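You operate a simulated robot arm through the tools that you are given. There is no shell and no other tool.

Carry out the task below with a simulated robot arm. There is one attempt and no reset: what you move stays moved.

## Task
Wipe the swarf off the vice slide, grease it and run the vice shut on the silver block.
Fine: rag and red brush go back; fingers off the jaws while the handle turns. Set down upright: red brush. A coat counts when it lies all over at full strength: go over it till it gets no stronger. What is to be rubbed or washed off counts as gone when no trace of it is left.

The check looks at the end state, three seconds after you hand in, the way a careful person would. Anything else that was tipped, shoved, dropped, spilled or broken makes it a failure.

## Robot
A 6-joint arm with a two-finger gripper, fixed in place. Base frame: the origin is on the floor under the middle of its stand, x ahead of it, y to its left, z up; the work surface is at about z = 0.72. Units: m, degrees, N and s.
With the tool pointing down near the work surface it reaches from about 0.36 to 0.68 m from the base axis. Its first joint turns from -66.0 to 66.0 degrees. Payload 2.45 kg.
The TCP is the grasp point between the finger pads, 0.03 m short of the fingertips. In the tool frame z runs along the fingers and y along their closing line. The gripper opens to 0.106 m; its body begins 0.079 m behind the TCP.
Orientation is that of the tool frame in the base frame, as [roll, pitch, yaw] about the fixed x, y, z axes, in that order (R = Rz(yaw) Ry(pitch) Rx(roll)). With the fingers straight down and closing along the base's y, the tool's x points along the base's -x, its y along +y and its z along -z.

## Interface
- The arm moves only by the tool move_arm. Its argument "increments" is a list of rows, each a list of 7 numbers: the shift along the tool's x, y, z in m, then the turn, a rotation vector about the tool's x, y, z in degrees, then the finger opening in m, from 0 to 0.106. In form: [[dx, dy, dz, ax, ay, az, jaw], ...]. A call has 1 to 20 rows; each row is the pose to reach, as a shift and turn from the pose commanded when the call began, along the tool's axes at that moment. Each row takes 0.2 s and may step no farther than 0.05 m and 8.6 degrees from the row before; otherwise, or with a gripper value out of range, the whole call is refused. A pose out of reach is approached as far as the arm can. The call stops where the force on the tool passes 60 N (or 10 N more than at its start, if that is more) or the arm is blocked; 0.2 s more then pass. The fingers move at their own pace (about 0.153 m/s each) and stop on an object; they squeeze with about 45 N. The grip force told is the motor's: it shows also when the fingers shut on nothing. Time passes only in rows, and 0.2 s behind the last, so rows that repeat a pose let the fingers close. The reply holds the time, the measured pose of the TCP, the force on the tool along the base axes, the opening and the grip force, in the units named above and with some noise, with the torque about the TCP (base axes, N m) and any sound that the robot's microphone picked up.
- Cameras (640 x 400 px; columns grow to the right, rows downward): "scene" is fixed at [0.0728, 0.4319, 1.4035]; the picture's right is [-0.56, -0.83, 0.00], its down [-0.45, 0.31, -0.84] and it looks along [0.69, -0.47, -0.54] (base axes); focal length 346 px, centre (320, 200). "wrist" rides on the gripper at [0.076, -0.002, -0.106] in the tool frame; the picture's right is [0.02, 1.00, 0.00], its down [-0.78, 0.02, -0.62] and it looks along [-0.62, 0.01, 0.78] (tool axes); focal length 247 px, centre (320, 200). There is no depth. A picture from a camera that has moved, and an enlarged one, comes with that camera's place and axes in the base frame and with its lens.
- get_image(camera): a new picture of that camera. No time passes.
- close_up(camera, box): a new picture of the part [left, top, right, bottom] of that camera's present view, enlarged. No time passes.
- sign_off(): hands the job in; it is judged then, once.

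Places have to be worked out from the pictures, the camera data and where the tool is seen. Open the gripper and draw the arm clear of the work before you hand the job in, unless the task says otherwise.

The tools are called after "Call:" as name(argument=value, ...) on one line, values as JSON. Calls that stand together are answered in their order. move_arm: Moves the arm, as the interface text tells. Its arguments: {"type":"object","properties":{"increments":{"type":"array"}},"required":["increments"]} The other tools are called the same way: get_image (camera) takes a picture; close_up (camera, box) takes an enlarged picture of a part of a camera's view; sign_off () hands the job in.

At the start:

```text
t: 0.0
ee_pos: [0.3366, -0.0038, 1.1652]
tcp_rot: [-180.0, 0.0, 180.0]
contact_force: [-0.2, 0.2, 0.1]
wrist_torque: [0.01, 0.0, 0.01]
opening: 0.1063
finger_force: 0.0
```

scene: 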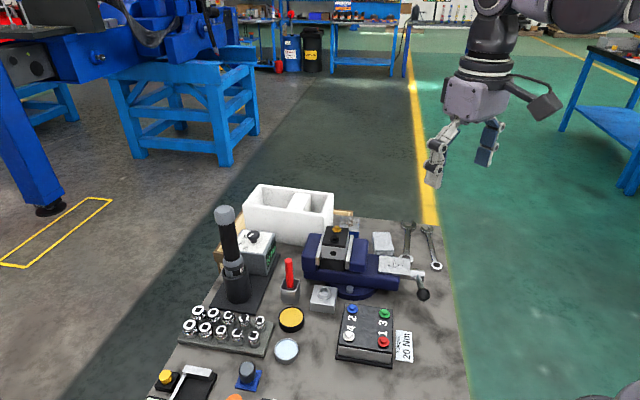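
wrist: 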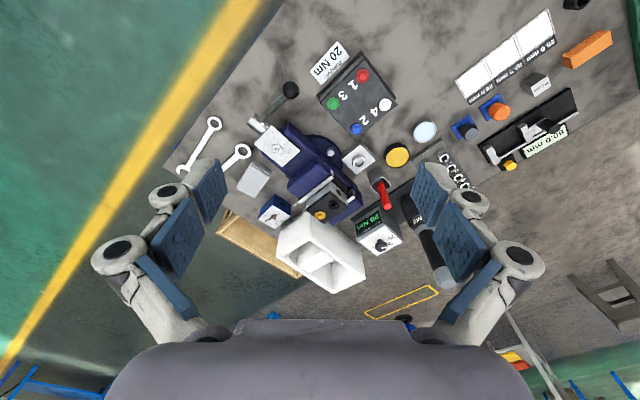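

I begin by looking closely at the vice and what stands around it.

Call:
close_up(camera="scene", box=[270, 200, 460, 320])

Call:
close_up(camera="scene", box=[140, 270, 460, 400])

Call:
close_up(camera="wrist", box=[160, 40, 460, 300])

```text
3.33 times, centred on (365, 260) of scene
camera zoom: at [0.0728, 0.4319, 1.4035], right [-0.56, -0.83, 0.0], down [-0.45, 0.31, -0.84], along [0.69, -0.47, -0.54], focal length 1152 px, centre (170, 0)
```

zoom: 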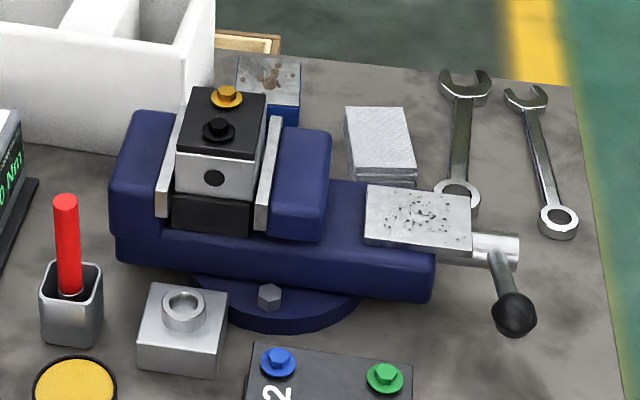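

```text
2.00 times, centred on (300, 335) of scene
camera zoom: at [0.0728, 0.4319, 1.4035], right [-0.56, -0.83, 0.0], down [-0.45, 0.31, -0.84], along [0.69, -0.47, -0.54], focal length 691 px, centre (360, -70)
```

zoom: 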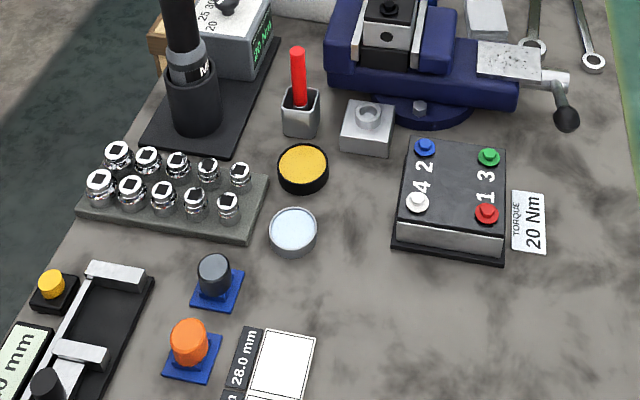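

```text
1.54 times, centred on (310, 170) of wrist
camera zoom: at [0.2624, -0.007, 1.2703], right [-0.02, 1.0, 0.0], down [0.78, 0.02, 0.62], along [0.62, 0.01, -0.78], focal length 380 px, centre (335, 246)
```

zoom: 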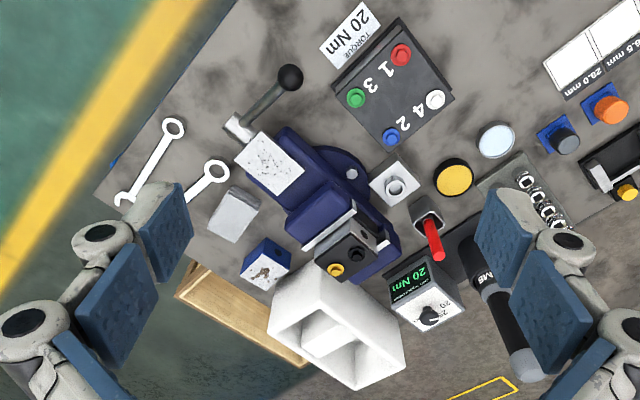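

The swarf seems to lie on the grey plate between the front jaw and the spindle. I enlarge more to see the jaws, the handle, the pots, the rag and the brush.

Call:
close_up(camera="scene", box=[300, 220, 380, 270])

Call:
close_up(camera="scene", box=[365, 225, 445, 305])

Call:
close_up(camera="scene", box=[265, 250, 345, 370])

Call:
close_up(camera="wrist", box=[230, 70, 400, 240])

```text
8.00 times, centred on (340, 245) of scene
camera zoom: at [0.0728, 0.4319, 1.4035], right [-0.56, -0.83, 0.0], down [-0.45, 0.31, -0.84], along [0.69, -0.47, -0.54], focal length 2764 px, centre (160, -160)
```

zoom: 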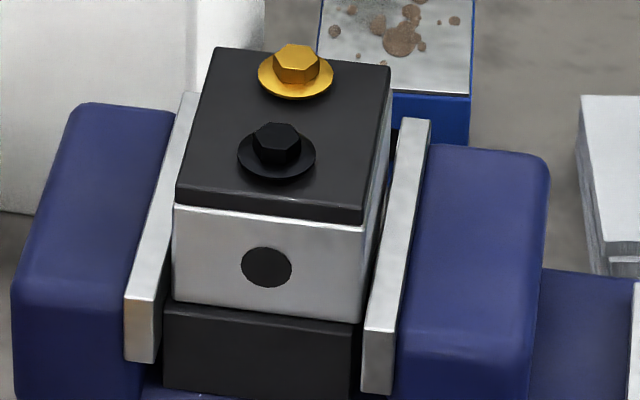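

```text
5.00 times, centred on (405, 265) of scene
camera zoom: at [0.0728, 0.4319, 1.4035], right [-0.56, -0.83, 0.0], down [-0.45, 0.31, -0.84], along [0.69, -0.47, -0.54], focal length 1728 px, centre (-105, -125)
```

zoom: 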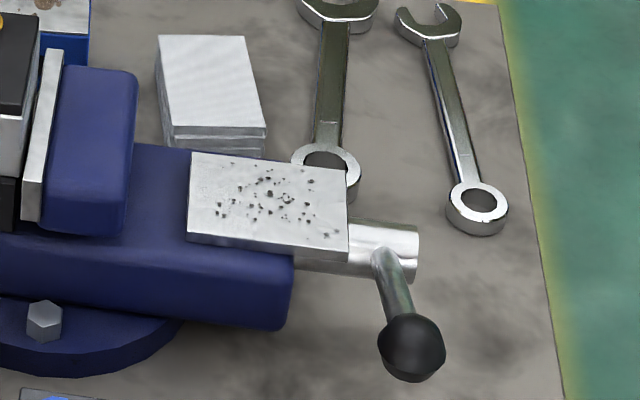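

```text
3.33 times, centred on (305, 310) of scene
camera zoom: at [0.0728, 0.4319, 1.4035], right [-0.56, -0.83, 0.0], down [-0.45, 0.31, -0.84], along [0.69, -0.47, -0.54], focal length 1152 px, centre (370, -167)
```

zoom: 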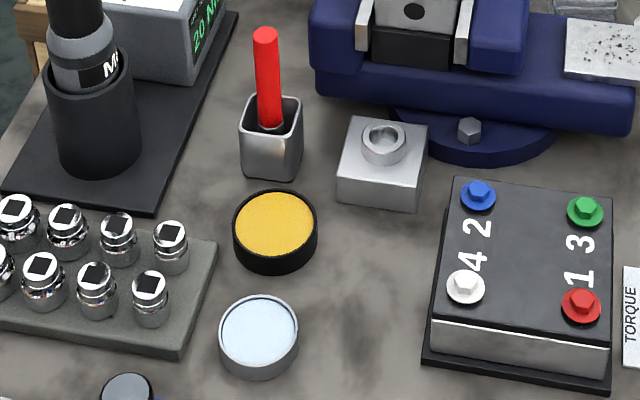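

```text
2.35 times, centred on (315, 155) of wrist
camera zoom: at [0.2624, -0.007, 1.2703], right [-0.02, 1.0, 0.0], down [0.78, 0.02, 0.62], along [0.62, 0.01, -0.78], focal length 581 px, centre (332, 306)
```

zoom: 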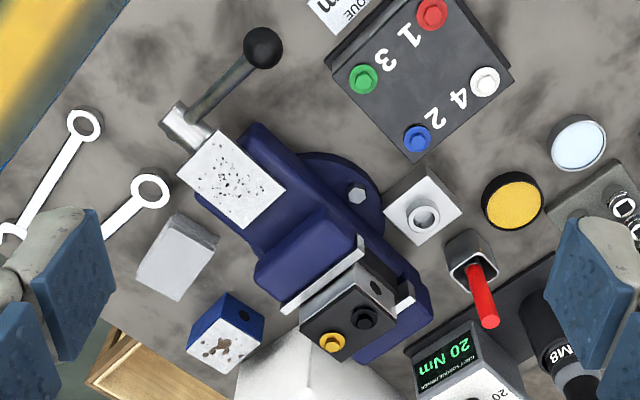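

The views fit together like this:
- **Slide:** centred near (0.506, -0.095, 0.777), with swarf specks on it.
- **Rag:** near (0.62, -0.17), top at 0.744.
- **Brush:** upright in a cup at (0.618, 0.152).
- **Amber grease tin:** near (0.554, 0.187).

I move the arm to a middle height for a better wrist view.

Call:
move_arm(increments=[[-0.02, -0.01, 0.035, 0, 0, 0, 0.106], [-0.04, -0.02, 0.07, 0, 0, 0, 0.106], [-0.06, -0.03, 0.105, 0, 0, 0, 0.106], [-0.08, -0.04, 0.14, 0, 0, 0, 0.106], [-0.1, -0.05, 0.17, 0, 0, 0, 0.106], [-0.1, -0.05, 0.17, 0, 0, 0, 0.106]])

Call:
get_image(camera="wrist")

```text
t: 1.4
ee_pos: [0.438, -0.0562, 0.9933]
tcp_rot: [180.0, 0.0, 179.9]
contact_force: [-0.9, -0.2, -0.1]
wrist_torque: [-0.02, -0.02, -0.02]
opening: 0.1057
finger_force: 0.0
```

```text
taken
camera wrist: at [0.3632, -0.0581, 1.0998], right [-0.02, 1.0, 0.0], down [0.78, 0.02, 0.62], along [0.62, 0.01, -0.78], focal length 247 px, centre (320, 200)
```

wrist: 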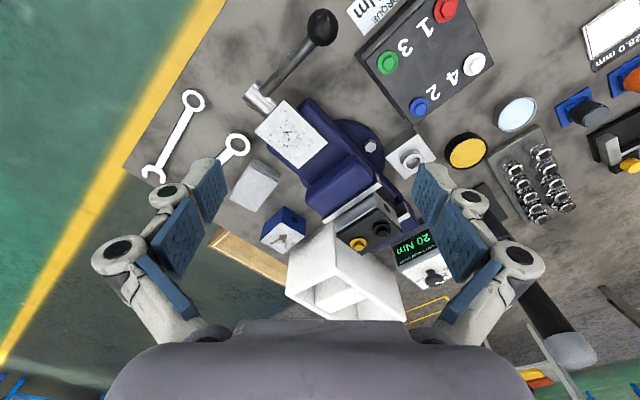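

I enlarge the wrist view of the vice, rag and handle to fix positions and angles.

Call:
close_up(camera="wrist", box=[220, 0, 400, 130])

Call:
close_up(camera="wrist", box=[210, 80, 420, 260])

Call:
close_up(camera="wrist", box=[380, 80, 560, 250])

```text
3.08 times, centred on (310, 65) of wrist
camera zoom: at [0.3632, -0.0581, 1.0998], right [-0.02, 1.0, 0.0], down [0.78, 0.02, 0.62], along [0.62, 0.01, -0.78], focal length 760 px, centre (351, 615)
```

zoom: 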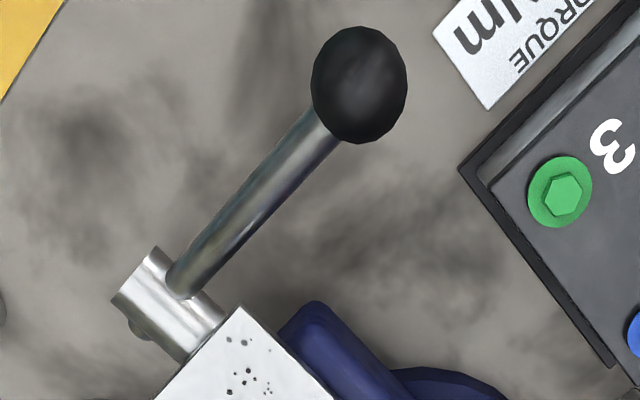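

```text
2.22 times, centred on (315, 170) of wrist
camera zoom: at [0.3632, -0.0581, 1.0998], right [-0.02, 1.0, 0.0], down [0.78, 0.02, 0.62], along [0.62, 0.01, -0.78], focal length 549 px, centre (331, 267)
```

zoom: 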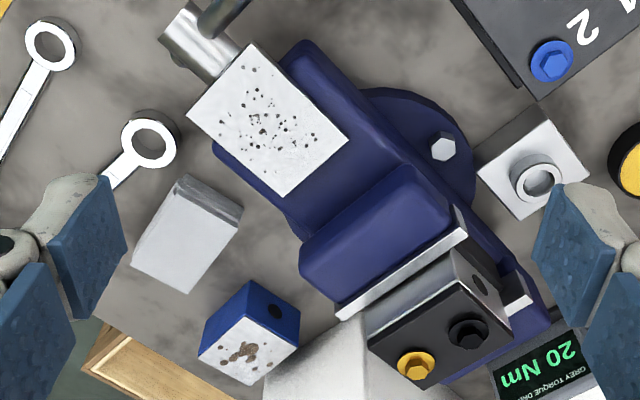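

```text
2.35 times, centred on (470, 165) of wrist
camera zoom: at [0.3632, -0.0581, 1.0998], right [-0.02, 1.0, 0.0], down [0.78, 0.02, 0.62], along [0.62, 0.01, -0.78], focal length 581 px, centre (-33, 282)
```

zoom: 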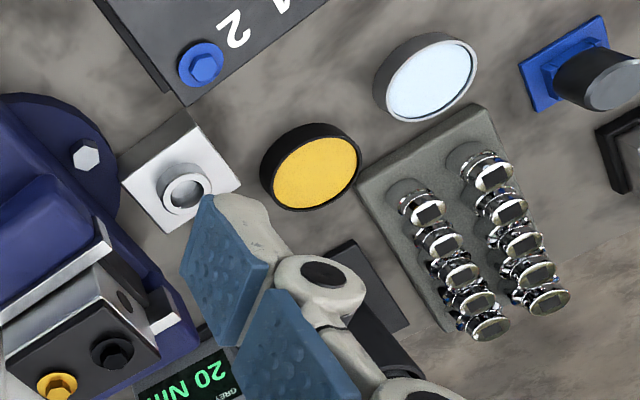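

The slide's corners come out as an 80 × 60 mm plate centred near (0.51, -0.095). The vice axis lies at 45°, and the handle ball is at about (0.382, -0.056, 0.809). The rag is about 87 × 50 mm at (0.625, -0.172), turned about -35°. I go above the rag with the closing line across its short side.

Call:
move_arm(increments=[[-0.027, -0.017, 0.005, 0, 0, 5, 0.08], [-0.054, -0.034, 0.01, 0, 0, 10, 0.08], [-0.081, -0.051, 0.02, 0, 0, 15, 0.08], [-0.108, -0.068, 0.035, 0, 0, 20, 0.08], [-0.135, -0.085, 0.055, 0, 0, 25, 0.08], [-0.162, -0.102, 0.075, 0, 0, 30, 0.08], [-0.188, -0.1185, 0.1, 0, 0, 35, 0.08], [-0.188, -0.1185, 0.1, 0, 0, 35, 0.08]])

Call:
get_image(camera="wrist")

Call:
get_image(camera="scene")

```text
t: 3.2
ee_pos: [0.6269, -0.1747, 0.8938]
tcp_rot: [-180.0, 0.0, 145.0]
contact_force: [0.3, -0.4, -0.3]
wrist_torque: [0.01, -0.02, -0.04]
opening: 0.0799
finger_force: 0.1
```

```text
taken
camera wrist: at [0.5646, -0.1324, 1.0], right [0.56, 0.83, 0.0], down [0.65, -0.44, 0.62], along [0.52, -0.35, -0.78], focal length 247 px, centre (320, 200)
```

wrist: 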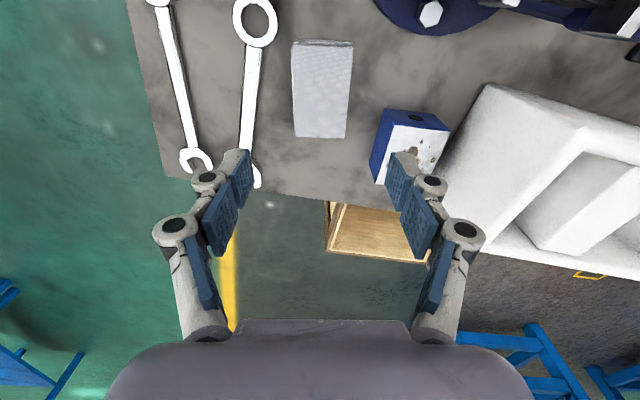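

```text
taken
```

scene: 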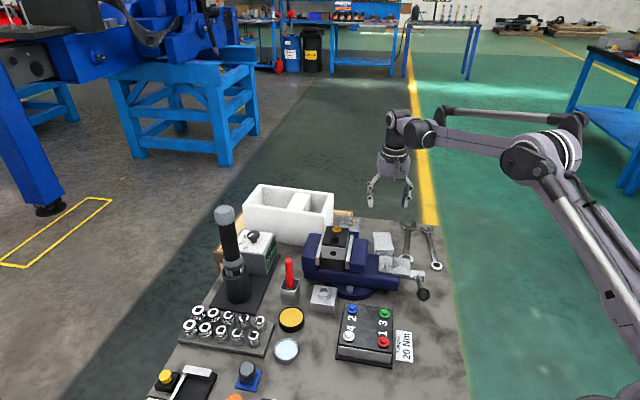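

The gripper hangs above the rag, roughly in line with it. I enlarge the rag to measure its centre and angle.

Call:
close_up(camera="wrist", box=[230, 10, 430, 190])

Call:
close_up(camera="scene", box=[350, 170, 450, 280])

```text
2.22 times, centred on (330, 100) of wrist
camera zoom: at [0.5646, -0.1324, 1.0], right [0.56, 0.83, 0.0], down [0.65, -0.44, 0.62], along [0.52, -0.35, -0.78], focal length 549 px, centre (298, 422)
```

zoom: 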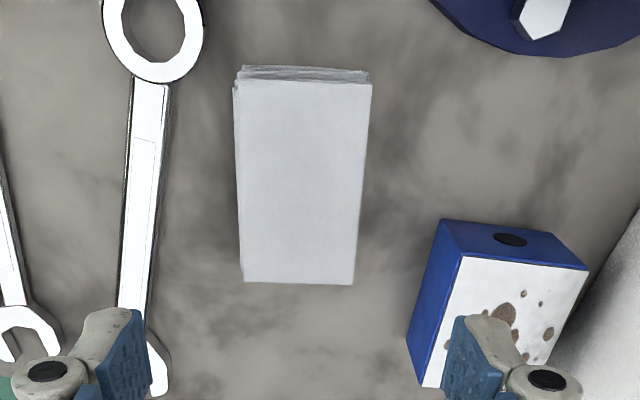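

```text
3.64 times, centred on (400, 225) of scene
camera zoom: at [0.0728, 0.4319, 1.4035], right [-0.56, -0.83, 0.0], down [-0.45, 0.31, -0.84], along [0.69, -0.47, -0.54], focal length 1257 px, centre (29, 109)
```

zoom: 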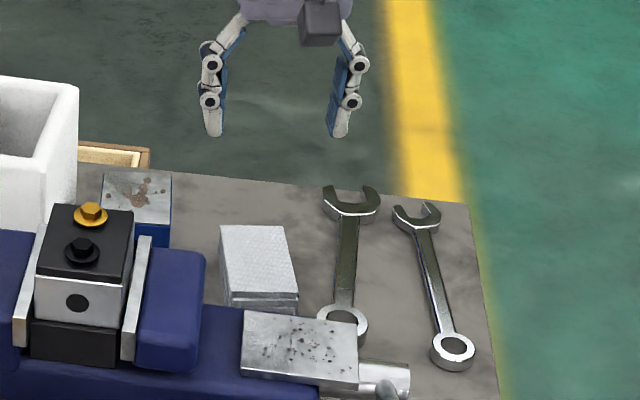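

The rag is centred at (0.626, -0.173), 55 × 86 mm at -35°, which matches the TCP. I lower with a 0.07 m opening so the near finger stays clear of the spanner, then close.

Call:
move_arm(increments=[[0, 0.0, 0.04, 0, 0, 0, 0.07], [0, 0, 0.08, 0, 0, 0, 0.07], [0, 0, 0.11, 0, 0, 0, 0.07], [0, 0, 0.125, 0, 0, 0, 0.07], [0, 0, 0.135, 0, 0, 0, 0.07], [0, 0, 0.135, 0, 0, 0, 0.07]])

Call:
get_image(camera="wrist")

Call:
close_up(camera="scene", box=[340, 190, 450, 280])

```text
t: 4.6
ee_pos: [0.625, -0.1747, 0.7605]
tcp_rot: [-180.0, -0.1, 145.0]
contact_force: [0.5, 0.5, -0.1]
wrist_torque: [-0.01, 0.0, 0.01]
opening: 0.0702
finger_force: 0.0
```

```text
taken
camera wrist: at [0.5635, -0.1324, 0.8654], right [0.56, 0.83, 0.0], down [0.65, -0.44, 0.62], along [0.52, -0.35, -0.78], focal length 247 px, centre (320, 200)
```

wrist: 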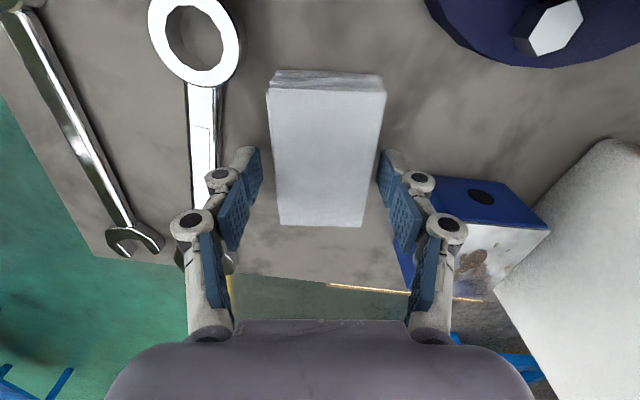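

```text
4.44 times, centred on (395, 235) of scene
camera zoom: at [0.0728, 0.4319, 1.4035], right [-0.56, -0.83, 0.0], down [-0.45, 0.31, -0.84], along [0.69, -0.47, -0.54], focal length 1536 px, centre (-13, 44)
```

zoom: 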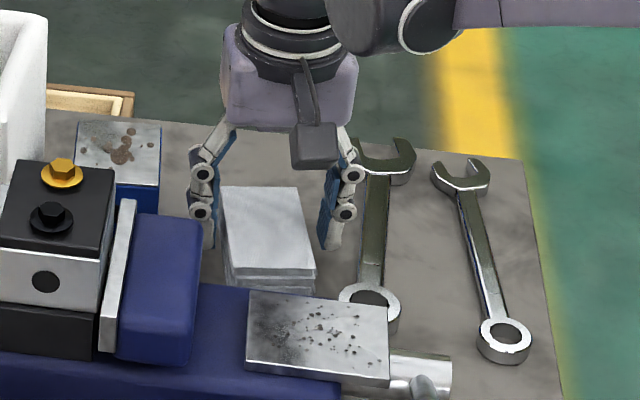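

The fingers straddle the rag cleanly at TCP z ≈ 0.7605. I lower 2.5 mm more and close on it.

Call:
move_arm(increments=[[0, 0, 0.0025, 0, 0, 0, 0.07], [0, 0, 0.0025, 0, 0, 0, 0.05], [0, 0, 0.0025, 0, 0, 0, 0.045], [0, 0, 0.0025, 0, 0, 0, 0.04], [0, 0, 0.0025, 0, 0, 0, 0.04]])

Call:
get_image(camera="wrist")

```text
t: 5.8
ee_pos: [0.6251, -0.1738, 0.7579]
tcp_rot: [180.0, 0.0, 145.0]
contact_force: [2.0, 0.9, 6.7]
wrist_torque: [0.08, -0.09, -0.06]
opening: 0.0535
finger_force: 45.1
```

```text
taken
camera wrist: at [0.5634, -0.1319, 0.8633], right [0.56, 0.83, 0.0], down [0.65, -0.44, 0.62], along [0.52, -0.35, -0.78], focal length 247 px, centre (320, 200)
```

wrist: 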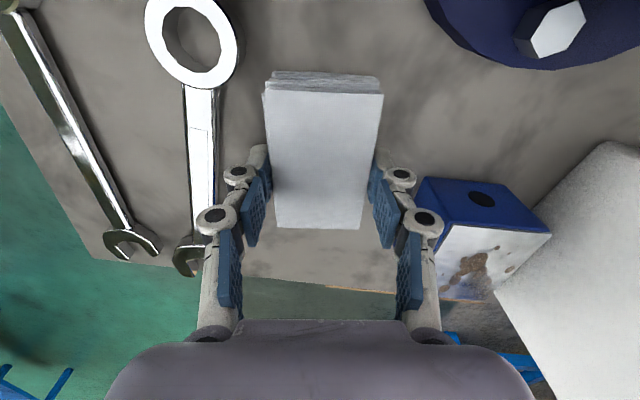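

The grip is firm at 0.0535 m, 45 N. I lift the rag straight up and check.

Call:
move_arm(increments=[[0, 0, -0.01, 0, 0, 0, 0.04], [0, 0, -0.04, 0, 0, 0, 0.04], [0, 0, -0.08, 0, 0, 0, 0.04], [0, 0, -0.12, 0, 0, 0, 0.04], [0, 0, -0.12, 0, 0, 0, 0.04]])

Call:
get_image(camera="wrist")

Call:
close_up(camera="scene", box=[340, 150, 450, 280])

```text
t: 7.0
ee_pos: [0.6268, -0.1733, 0.8767]
tcp_rot: [180.0, 0.0, 145.0]
contact_force: [0.1, 0.1, -0.8]
wrist_torque: [0.0, -0.01, -0.01]
opening: 0.0535
finger_force: 45.2
```

```text
taken
camera wrist: at [0.5638, -0.1313, 0.9831], right [0.56, 0.83, 0.0], down [0.65, -0.44, 0.62], along [0.52, -0.35, -0.78], focal length 247 px, centre (320, 200)
```

wrist: 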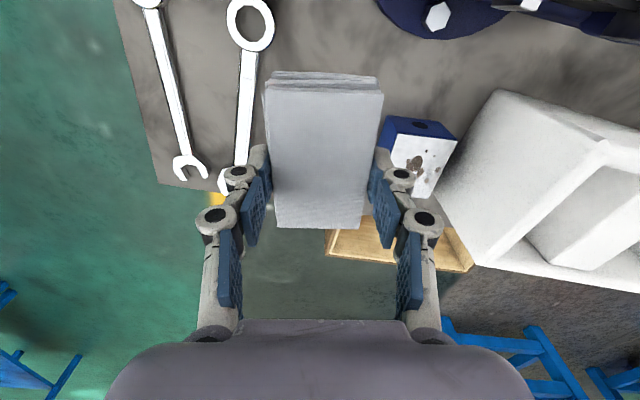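

```text
3.08 times, centred on (395, 215) of scene
camera zoom: at [0.0728, 0.4319, 1.4035], right [-0.56, -0.83, 0.0], down [-0.45, 0.31, -0.84], along [0.69, -0.47, -0.54], focal length 1063 px, centre (89, 154)
```

zoom: 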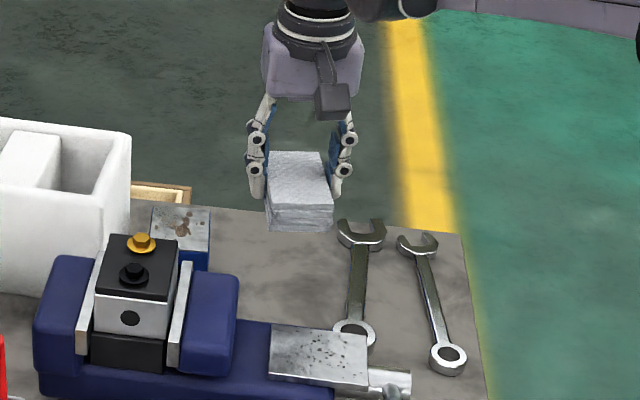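

The rag lifts level and stays centred, with its underside about 38 mm below the TCP. I carry it over the slide at a safe height and turn it by 80° so its long side runs along the vice axis.

Call:
move_arm(increments=[[0.007, 0, -0.03, 0, 0, -8, 0.04], [0.02, 0, -0.05, 0, 0, -16, 0.04], [0.036, -0.001, -0.05, 0, 0, -24, 0.04], [0.052, -0.001, -0.05, 0, 0, -32, 0.04], [0.068, -0.002, -0.05, 0, 0, -40, 0.04], [0.084, -0.002, -0.05, 0, 0, -48, 0.04], [0.1, -0.003, -0.05, 0, 0, -56, 0.04], [0.115, -0.003, -0.05, 0, 0, -64, 0.04], [0.13, -0.003, -0.05, 0, 0, -72, 0.04], [0.1406, -0.0033, -0.05, 0, 0, -80, 0.04], [0.1406, -0.0033, -0.05, 0, 0, -80, 0.04]])

Call:
get_image(camera="wrist")

Call:
get_image(camera="scene")

```text
t: 9.4
ee_pos: [0.5075, -0.0952, 0.9253]
tcp_rot: [180.0, -0.1, -134.9]
contact_force: [-0.3, -0.2, -0.5]
wrist_torque: [0.0, 0.0, -0.01]
opening: 0.0536
finger_force: 44.9
```

```text
taken
camera wrist: at [0.4568, -0.1513, 1.0323], right [-0.72, 0.69, 0.0], down [0.54, 0.57, 0.62], along [0.43, 0.45, -0.78], focal length 247 px, centre (320, 200)
```

wrist: 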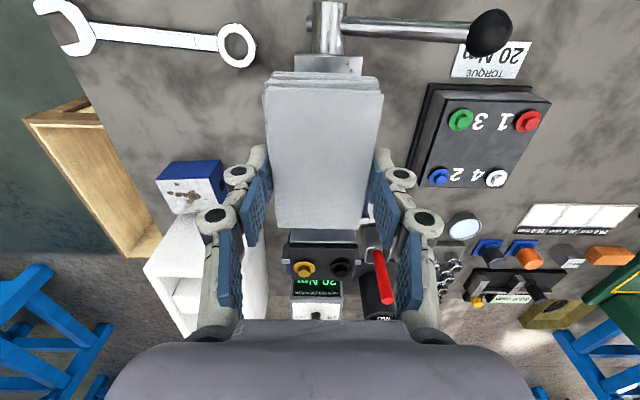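

```text
taken
```

scene: 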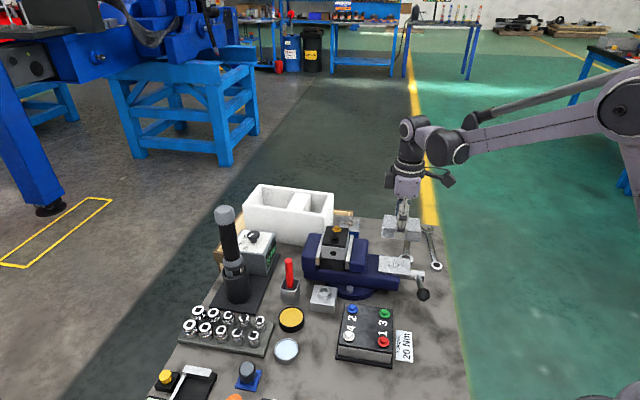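

Tool x now points along the vice axis towards the handle and tool y across the slide. I lower until the rag is just above the slide, slowly at the end.

Call:
move_arm(increments=[[-0.001, -0.001, 0.04, 0, 0, 0, 0.04], [-0.001, -0.001, 0.08, 0, 0, 0, 0.04], [-0.001, -0.001, 0.1, 0, 0, 0, 0.04], [-0.001, -0.001, 0.103, 0, 0, 0, 0.04], [-0.001, -0.001, 0.103, 0, 0, 0, 0.04]])

Call:
get_image(camera="wrist")

Call:
close_up(camera="scene", box=[330, 200, 450, 310])

```text
t: 10.6
ee_pos: [0.5093, -0.093, 0.8249]
tcp_rot: [180.0, 0.0, -135.1]
contact_force: [0.9, 2.0, 54.3]
wrist_torque: [0.11, -0.02, 0.02]
opening: 0.0542
finger_force: 45.0
```

```text
taken
camera wrist: at [0.4585, -0.1503, 0.9306], right [-0.72, 0.69, 0.0], down [0.54, 0.57, 0.62], along [0.43, 0.45, -0.78], focal length 247 px, centre (320, 200)
```

wrist: 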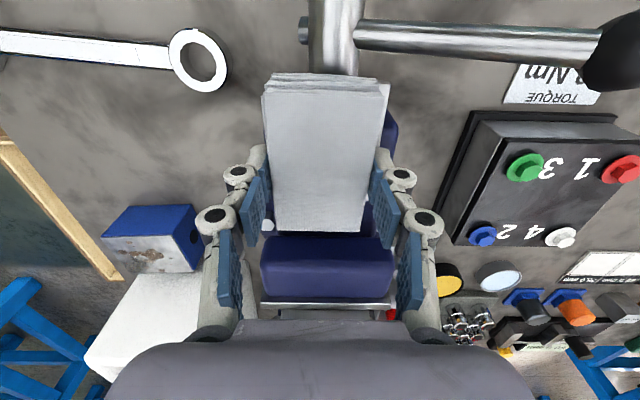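

```text
3.64 times, centred on (390, 255) of scene
camera zoom: at [0.0719, 0.4321, 1.4035], right [-0.56, -0.83, 0.0], down [-0.45, 0.31, -0.84], along [0.69, -0.47, -0.54], focal length 1257 px, centre (66, 0)
```

zoom: 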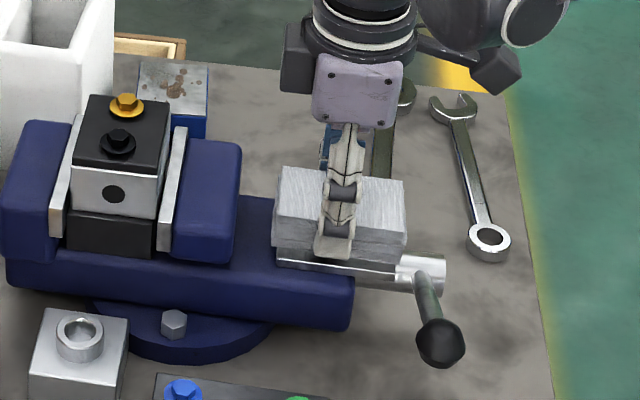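

It touched with 54 N at z ≈ 0.825, so the slide is a little higher than I judged, at about 0.786. I back off about 2 mm to a light press, then make short wiping strokes across the slide.

Call:
move_arm(increments=[[0, 0, -0.001, 0, 0, 0, 0.04], [0, 0, -0.002, 0, 0, 0, 0.04], [0, 0, -0.002, 0, 0, 0, 0.04]])

```text
t: 11.4
ee_pos: [0.5102, -0.0941, 0.8251]
tcp_rot: [180.0, 0.0, -135.1]
contact_force: [0.6, 3.3, 6.9]
wrist_torque: [0.24, -0.19, 0.04]
opening: 0.0536
finger_force: 44.9
```

Now about 7 N of press. I sweep sideways ±20 mm, with small shifts along the axis so every edge is covered.

Call:
move_arm(increments=[[0, 0.01, 0.0004, 0, 0, 0, 0.04], [0, 0.02, 0.0004, 0, 0, 0, 0.04], [0, 0.01, 0.0004, 0, 0, 0, 0.04], [0, 0.0, 0.0004, 0, 0, 0, 0.04], [0, -0.01, 0.0004, 0, 0, 0, 0.04], [0, -0.02, 0.0004, 0, 0, 0, 0.04], [0.004, -0.02, 0.0004, 0, 0, 0, 0.04], [0.004, -0.01, 0.0004, 0, 0, 0, 0.04], [0.004, 0, 0.0004, 0, 0, 0, 0.04], [0.004, 0.01, 0.0004, 0, 0, 0, 0.04], [0.004, 0.02, 0.0004, 0, 0, 0, 0.04], [-0.004, 0.02, 0.0004, 0, 0, 0, 0.04], [-0.004, 0.01, 0.0004, 0, 0, 0, 0.04], [-0.004, 0, 0.0004, 0, 0, 0, 0.04], [-0.004, -0.01, 0.0004, 0, 0, 0, 0.04], [-0.004, -0.02, 0.0004, 0, 0, 0, 0.04], [0, -0.01, 0.0004, 0, 0, 0, 0.04], [0, 0, 0.0004, 0, 0, 0, 0.04]])

Call:
close_up(camera="scene", box=[330, 200, 450, 310])

```text
t: 15.2
ee_pos: [0.5088, -0.0959, 0.8247]
tcp_rot: [-180.0, 0.1, -135.1]
contact_force: [-0.2, -0.2, -0.5]
wrist_torque: [0.02, 0.02, -0.02]
opening: 0.0538
finger_force: 44.9
```

```text
3.64 times, centred on (390, 255) of scene
camera zoom: at [0.0728, 0.4319, 1.4035], right [-0.56, -0.83, 0.0], down [-0.45, 0.31, -0.84], along [0.69, -0.47, -0.54], focal length 1257 px, centre (66, 0)
```

zoom: 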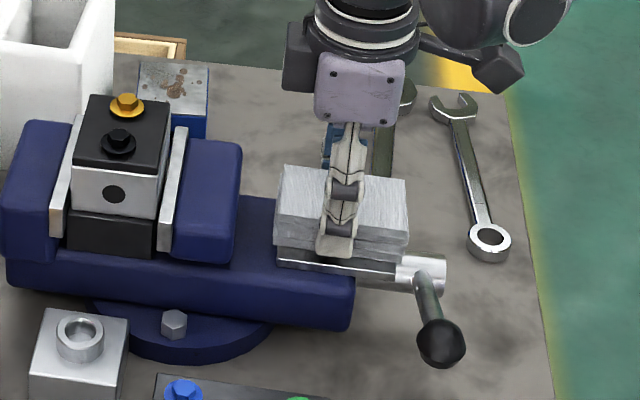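

The force has fallen to zero, so the rag has crept up a little in the grip. I lower by small steps to find the contact again.

Call:
move_arm(increments=[[0, 0, 0.001, 0, 0, 0, 0.04], [0, 0, 0.0015, 0, 0, 0, 0.04]])

```text
t: 15.8
ee_pos: [0.51, -0.0966, 0.8257]
tcp_rot: [-179.9, 0.0, -135.1]
contact_force: [0.3, 0.5, 18.6]
wrist_torque: [0.01, -0.01, -0.01]
opening: 0.0537
finger_force: 44.8
```

Now 18.6 N. I sweep again at this height, including strokes along the axis.

Call:
move_arm(increments=[[0, 0.008, 0, 0, 0, 0, 0.04], [0, 0.016, 0, 0, 0, 0, 0.04], [0, 0.022, 0, 0, 0, 0, 0.04], [0, 0.012, 0, 0, 0, 0, 0.04], [0, 0.0, 0, 0, 0, 0, 0.04], [0, -0.012, 0, 0, 0, 0, 0.04], [0, -0.022, 0, 0, 0, 0, 0.04], [0.005, -0.022, 0, 0, 0, 0, 0.04], [0.005, -0.01, 0, 0, 0, 0, 0.04], [0.005, 0.0, 0, 0, 0, 0, 0.04], [0.005, 0.01, 0, 0, 0, 0, 0.04], [0.005, 0.022, 0, 0, 0, 0, 0.04], [-0.006, 0.022, 0, 0, 0, 0, 0.04], [-0.006, 0.01, 0, 0, 0, 0, 0.04], [-0.006, 0, 0, 0, 0, 0, 0.04], [-0.006, -0.01, 0, 0, 0, 0, 0.04], [-0.006, -0.022, 0, 0, 0, 0, 0.04], [0, -0.012, 0, 0, 0, 0, 0.04], [0, 0, 0, 0, 0, 0, 0.04]])

```text
t: 19.8
ee_pos: [0.5101, -0.0957, 0.8236]
tcp_rot: [-179.9, 0.0, -135.1]
contact_force: [4.1, -5.1, 13.1]
wrist_torque: [0.14, -0.12, -0.07]
opening: 0.0538
finger_force: 45.4
```

Contact held through the sweep, 13 N at the end. I lift and look at the slide.

Call:
move_arm(increments=[[0, 0, -0.02, 0, 0, 0, 0.04], [0.0, 0, -0.06, 0, 0, 0, 0.04], [0.0, 0.0, -0.1, 0, 0, 0, 0.04], [0.0, 0.0, -0.1, 0, 0, 0, 0.04]])

Call:
close_up(camera="scene", box=[365, 225, 445, 305])

Call:
get_image(camera="wrist")

```text
t: 20.8
ee_pos: [0.5094, -0.0953, 0.9226]
tcp_rot: [-180.0, -0.1, -135.0]
contact_force: [-0.2, 0.1, -0.4]
wrist_torque: [0.01, 0.02, -0.02]
opening: 0.054
finger_force: 45.0
```

```text
5.00 times, centred on (405, 265) of scene
camera zoom: at [0.0728, 0.4319, 1.4035], right [-0.56, -0.83, 0.0], down [-0.45, 0.31, -0.84], along [0.69, -0.47, -0.54], focal length 1728 px, centre (-105, -125)
```

zoom: 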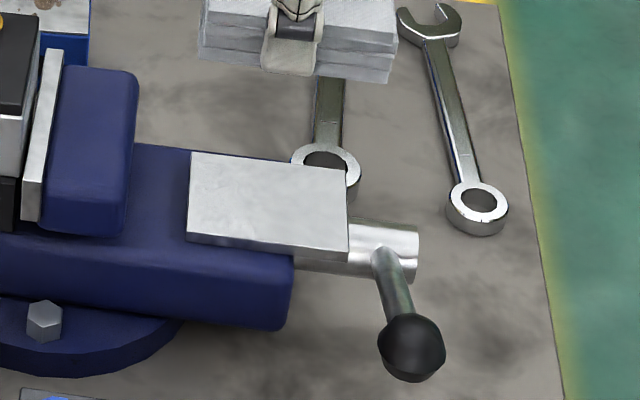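

```text
taken
camera wrist: at [0.4585, -0.1509, 1.0293], right [-0.72, 0.69, 0.0], down [0.54, 0.57, 0.62], along [0.43, 0.45, -0.78], focal length 247 px, centre (320, 200)
```

wrist: 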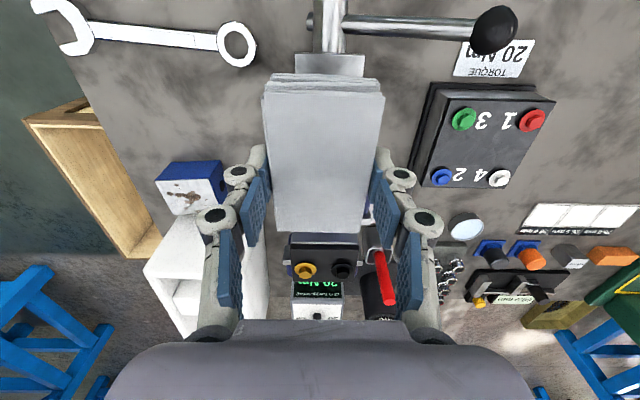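

The specks are gone. I check for faint traces at higher enlargement.

Call:
close_up(camera="scene", box=[398, 250, 440, 282])

Call:
close_up(camera="scene", box=[372, 250, 414, 282])

```text
12.50 times, centred on (419, 266) of scene
camera zoom: at [0.0728, 0.4319, 1.4035], right [-0.56, -0.83, 0.0], down [-0.45, 0.31, -0.84], along [0.69, -0.47, -0.54], focal length 4319 px, centre (-918, -625)
```

zoom: 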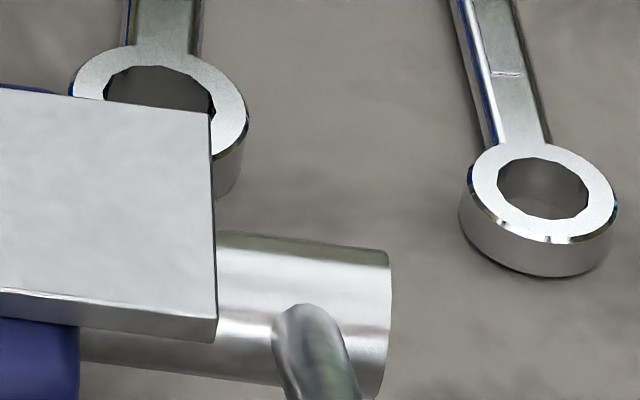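

```text
12.50 times, centred on (393, 266) of scene
camera zoom: at [0.0728, 0.4319, 1.4035], right [-0.56, -0.83, 0.0], down [-0.45, 0.31, -0.84], along [0.69, -0.47, -0.54], focal length 4319 px, centre (-592, -625)
```

zoom: 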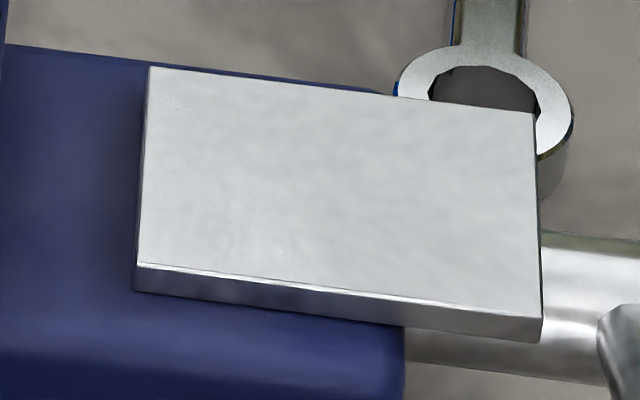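

The slide is clean from this side. I carry the rag back to its place at the same angle (yaw 145°).

Call:
move_arm(increments=[[-0.002, -0.013, 0, 0, 0, 8, 0.04], [-0.005, -0.027, 0, 0, 0, 16, 0.04], [-0.008, -0.041, 0, 0, 0, 24, 0.04], [-0.0105, -0.055, 0, 0, 0, 32, 0.04], [-0.013, -0.069, 0, 0, 0, 40, 0.04], [-0.0158, -0.083, 0, 0, 0, 48, 0.04], [-0.0185, -0.097, 0, 0, 0, 56, 0.04], [-0.021, -0.111, 0, 0, 0, 64, 0.04], [-0.024, -0.125, 0, 0, 0, 72, 0.04], [-0.0264, -0.1377, 0, 0, 0, 80, 0.04], [-0.0264, -0.1377, 0.04, 0, 0, 80, 0.04], [-0.0264, -0.1377, 0.08, 0, 0, 80, 0.04], [-0.0264, -0.1377, 0.12, 0, 0, 80, 0.04], [-0.0264, -0.1377, 0.145, 0, 0, 80, 0.04], [-0.0264, -0.1377, 0.145, 0, 0, 80, 0.04]])

Call:
get_image(camera="wrist")

Call:
close_up(camera="scene", box=[340, 190, 450, 280])

```text
t: 24.0
ee_pos: [0.624, -0.1737, 0.7788]
tcp_rot: [180.0, 0.0, 145.0]
contact_force: [0.8, 0.0, 0.3]
wrist_torque: [0.01, 0.01, 0.01]
opening: 0.054
finger_force: 45.1
```

```text
taken
camera wrist: at [0.5636, -0.1314, 0.8853], right [0.56, 0.83, 0.0], down [0.65, -0.44, 0.62], along [0.52, -0.35, -0.78], focal length 247 px, centre (320, 200)
```

wrist: 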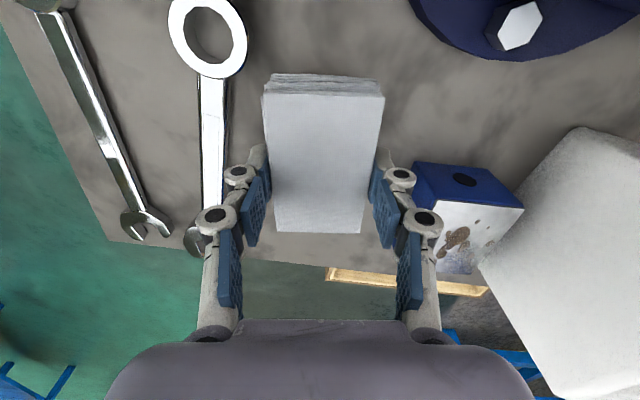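

```text
4.44 times, centred on (395, 235) of scene
camera zoom: at [0.0728, 0.4319, 1.4035], right [-0.56, -0.83, 0.0], down [-0.45, 0.31, -0.84], along [0.69, -0.47, -0.54], focal length 1536 px, centre (-13, 44)
```

zoom: 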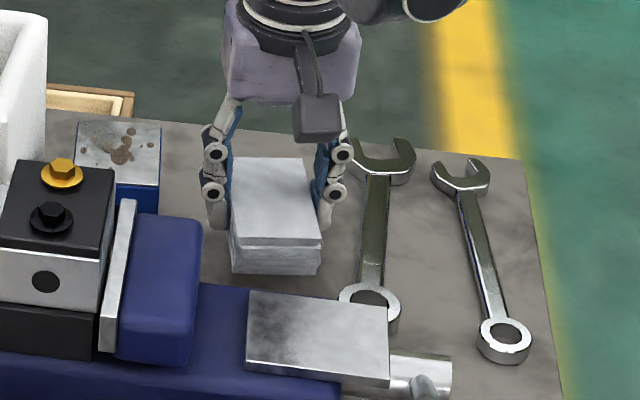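

The rag hangs over its old spot about 2 cm above the table. I lower gently until it touches.

Call:
move_arm(increments=[[0, 0, 0.01, 0, 0, 0, 0.04], [0, 0, 0.016, 0, 0, 0, 0.04], [0, 0, 0.019, 0, 0, 0, 0.04], [0, 0, 0.02, 0, 0, 0, 0.04]])

```text
t: 25.0
ee_pos: [0.6257, -0.1744, 0.7596]
tcp_rot: [179.9, 0.0, 145.0]
contact_force: [0.4, 0.0, -1.0]
wrist_torque: [-0.03, -0.02, -0.01]
opening: 0.0537
finger_force: 45.3
```

Call:
move_arm(increments=[[0, 0, 0.001, 0, 0, 0, 0.04], [0, 0, 0.002, 0, 0, 0, 0.04]])

```text
t: 25.6
ee_pos: [0.6245, -0.174, 0.7566]
tcp_rot: [-180.0, 0.0, 145.0]
contact_force: [0.0, -0.6, -1.0]
wrist_torque: [-0.01, -0.02, -0.01]
opening: 0.0536
finger_force: 44.9
```

Still no contact at z ≈ 0.757, because the rag sits slightly higher in the grip now. I go down another 2 mm in small steps.

Call:
move_arm(increments=[[0, 0, 0.001, 0, 0, 0, 0.04], [0, 0, 0.002, 0, 0, 0, 0.04]])

```text
t: 26.2
ee_pos: [0.626, -0.1744, 0.7547]
tcp_rot: [180.0, 0.0, 144.9]
contact_force: [0.4, -0.5, 0.1]
wrist_torque: [-0.02, 0.02, -0.01]
opening: 0.0538
finger_force: 45.1
```

The force reading rose from -1.0 to 0.1, perhaps the first touch. I go down one more millimetre to confirm.

Call:
move_arm(increments=[[0, 0, 0.001, 0, 0, 0, 0.04], [0, 0, 0.001, 0, 0, 0, 0.04]])

```text
t: 26.8
ee_pos: [0.6259, -0.1733, 0.7531]
tcp_rot: [180.0, -0.1, 144.9]
contact_force: [0.3, -0.2, 3.2]
wrist_torque: [-0.04, -0.01, 0.0]
opening: 0.0536
finger_force: 44.7
```

The table now pushes back with 3 N, so the rag is down. I open to 0.07 and rise straight up.

Call:
move_arm(increments=[[0, 0, 0, 0, 0, 0, 0.06], [0, 0, 0, 0, 0, 0, 0.07], [0, 0, 0, 0, 0, 0, 0.07], [0, 0, -0.02, 0, 0, 0, 0.07], [0, 0, -0.06, 0, 0, 0, 0.07], [0, 0, -0.1, 0, 0, 0, 0.07], [0, 0, -0.14, 0, 0, 0, 0.07], [0, 0, -0.14, 0, 0, 0, 0.07]])

Call:
get_image(camera="wrist")

Call:
close_up(camera="scene", box=[340, 190, 450, 290])

```text
t: 28.6
ee_pos: [0.6257, -0.173, 0.8948]
tcp_rot: [-180.0, -0.1, 145.0]
contact_force: [0.3, -0.8, 1.0]
wrist_torque: [0.02, 0.01, 0.0]
opening: 0.0699
finger_force: 0.1
```

```text
taken
camera wrist: at [0.5639, -0.1319, 1.0007], right [0.56, 0.83, 0.0], down [0.65, -0.44, 0.62], along [0.52, -0.35, -0.78], focal length 247 px, centre (320, 200)
```

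wrist: 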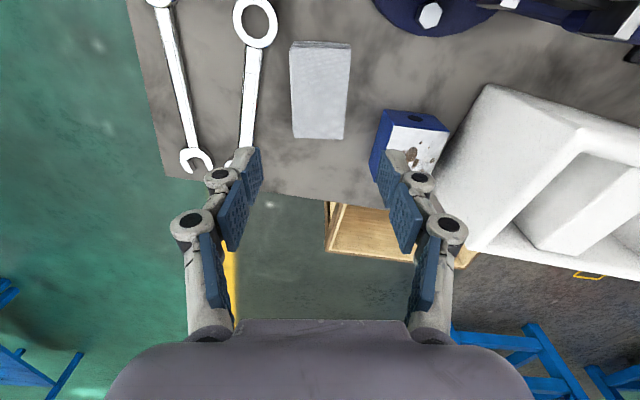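

```text
4.00 times, centred on (395, 240) of scene
camera zoom: at [0.0728, 0.4319, 1.4035], right [-0.56, -0.83, 0.0], down [-0.45, 0.31, -0.84], along [0.69, -0.47, -0.54], focal length 1382 px, centre (20, 40)
```

zoom: 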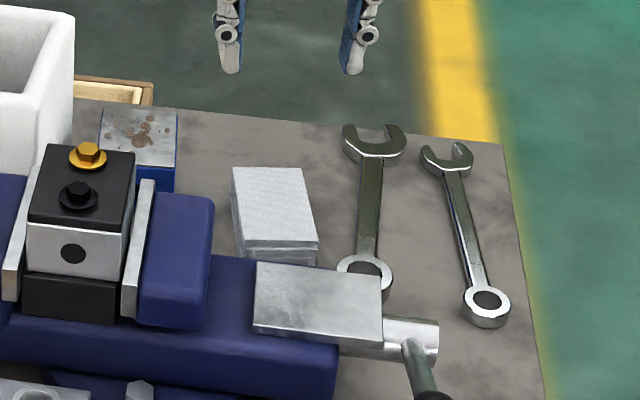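

The rag lies where it was. Next I swing up and back to the middle, where the wrist camera can check the slide from another side.

Call:
move_arm(increments=[[0.02, 0, -0.03, 0, 0, -5, 0.08], [0.05, -0.001, -0.06, 0, 0, -10, 0.09], [0.085, -0.002, -0.08, 0, 0, -15, 0.1], [0.12, -0.003, -0.09, 0, 0, -20, 0.1], [0.155, -0.004, -0.09, 0, 0, -25, 0.1], [0.19, -0.005, -0.09, 0, 0, -30, 0.1], [0.2163, -0.005, -0.09, 0, 0, -35, 0.1], [0.2163, -0.005, -0.09, 0, 0, -35, 0.1]])

Call:
close_up(camera="wrist", box=[220, 40, 360, 140])

Call:
get_image(camera="wrist")

```text
t: 30.4
ee_pos: [0.4452, -0.0521, 0.9834]
tcp_rot: [-179.9, -0.1, -179.9]
contact_force: [-0.8, 0.5, -0.3]
wrist_torque: [0.02, 0.02, 0.01]
opening: 0.1001
finger_force: 0.0
```

```text
4.00 times, centred on (290, 90) of wrist
camera zoom: at [0.3711, -0.0558, 1.0886], right [-0.02, 1.0, 0.0], down [0.78, 0.02, 0.62], along [0.62, 0.01, -0.78], focal length 988 px, centre (440, 640)
```

zoom: 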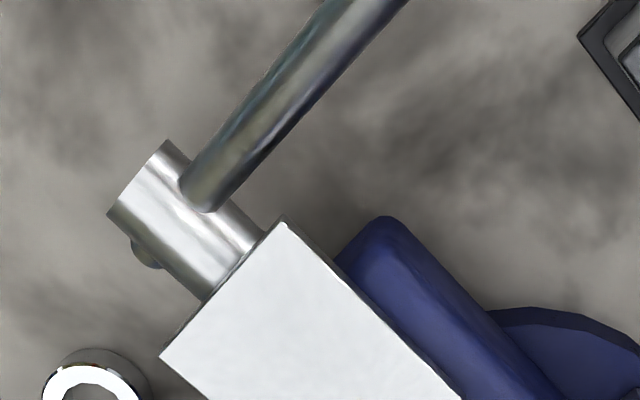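

```text
taken
camera wrist: at [0.3711, -0.0558, 1.0886], right [-0.02, 1.0, 0.0], down [0.78, 0.02, 0.62], along [0.62, 0.01, -0.78], focal length 247 px, centre (320, 200)
```

wrist: 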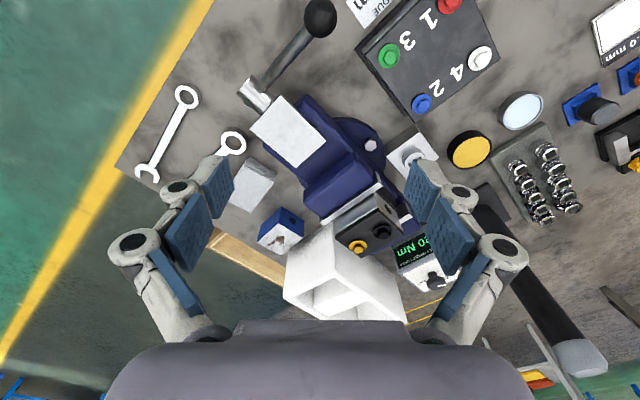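

Clean from here too. One enlarged look at the whole plate.

Call:
close_up(camera="wrist", box=[240, 85, 340, 175])

```text
4.44 times, centred on (290, 130) of wrist
camera zoom: at [0.3711, -0.0558, 1.0886], right [-0.02, 1.0, 0.0], down [0.78, 0.02, 0.62], along [0.62, 0.01, -0.78], focal length 1098 px, centre (453, 511)
```

zoom: 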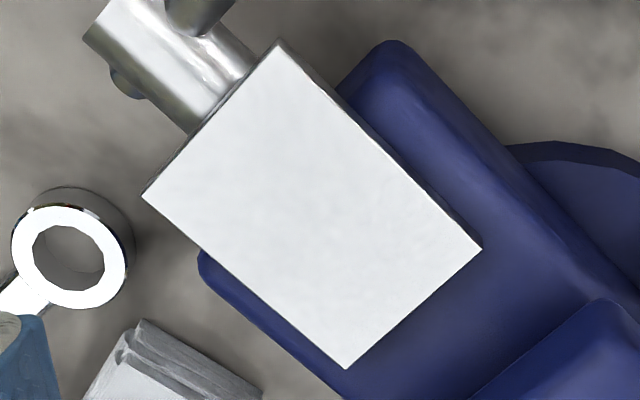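

The slide is bare and clean all over. Next is the brush at about (0.618, 0.152). I move above it with the fingers part closed.

Call:
move_arm(increments=[[-0.02, 0.03, 0.0, 0, 0, 0, 0.09], [-0.045, 0.06, 0.0, 0, 0, 0, 0.08], [-0.07, 0.09, 0.0, 0, 0, 0, 0.07], [-0.095, 0.12, 0.01, 0, 0, 0, 0.06], [-0.12, 0.15, 0.02, 0, 0, 0, 0.06], [-0.145, 0.18, 0.025, 0, 0, 0, 0.06], [-0.17, 0.203, 0.03, 0, 0, 0, 0.06], [-0.17, 0.203, 0.03, 0, 0, 0, 0.06]])

Call:
get_image(camera="wrist")

Call:
get_image(camera="scene")

```text
t: 32.2
ee_pos: [0.614, 0.1488, 0.9534]
tcp_rot: [179.9, 0.0, -180.0]
contact_force: [-0.2, -0.6, 0.2]
wrist_torque: [-0.01, -0.01, 0.0]
opening: 0.0601
finger_force: 0.0
```

```text
taken
camera wrist: at [0.5402, 0.1466, 1.0595], right [-0.02, 1.0, 0.0], down [0.78, 0.02, 0.62], along [0.62, 0.01, -0.78], focal length 247 px, centre (320, 200)
```

wrist: 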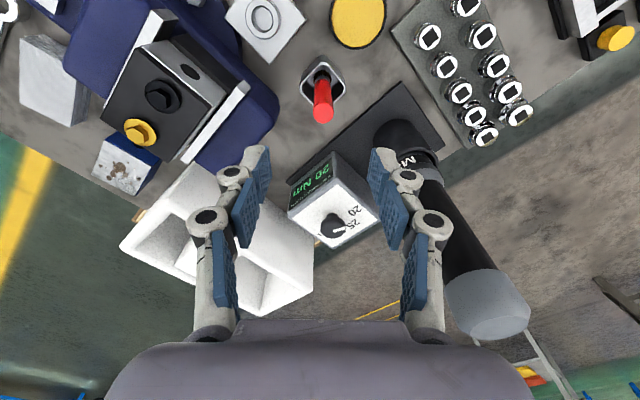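

```text
taken
```

scene: 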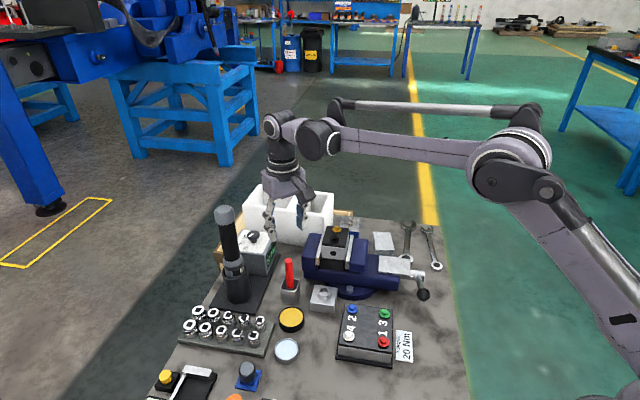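

I enlarge the brush and cup from both cameras to fix the grasp.

Call:
close_up(camera="wrist", box=[280, 40, 370, 140])

Call:
close_up(camera="scene", box=[260, 240, 330, 350])

```text
4.00 times, centred on (325, 90) of wrist
camera zoom: at [0.5402, 0.1466, 1.0595], right [-0.02, 1.0, 0.0], down [0.78, 0.02, 0.62], along [0.62, 0.01, -0.78], focal length 988 px, centre (300, 640)
```

zoom: 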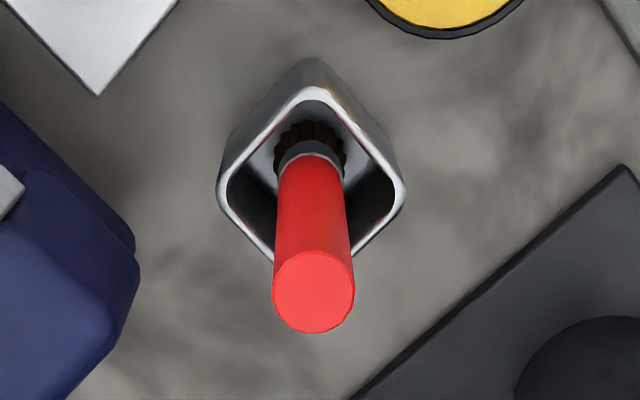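

```text
3.64 times, centred on (295, 295) of scene
camera zoom: at [0.0728, 0.4319, 1.4035], right [-0.56, -0.83, 0.0], down [-0.45, 0.31, -0.84], along [0.69, -0.47, -0.54], focal length 1257 px, centre (411, -146)
```

zoom: 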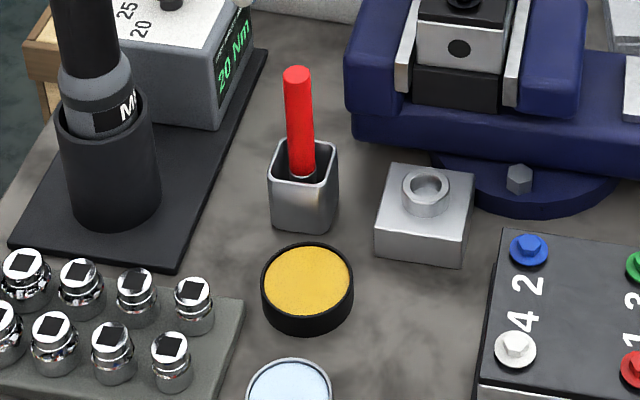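

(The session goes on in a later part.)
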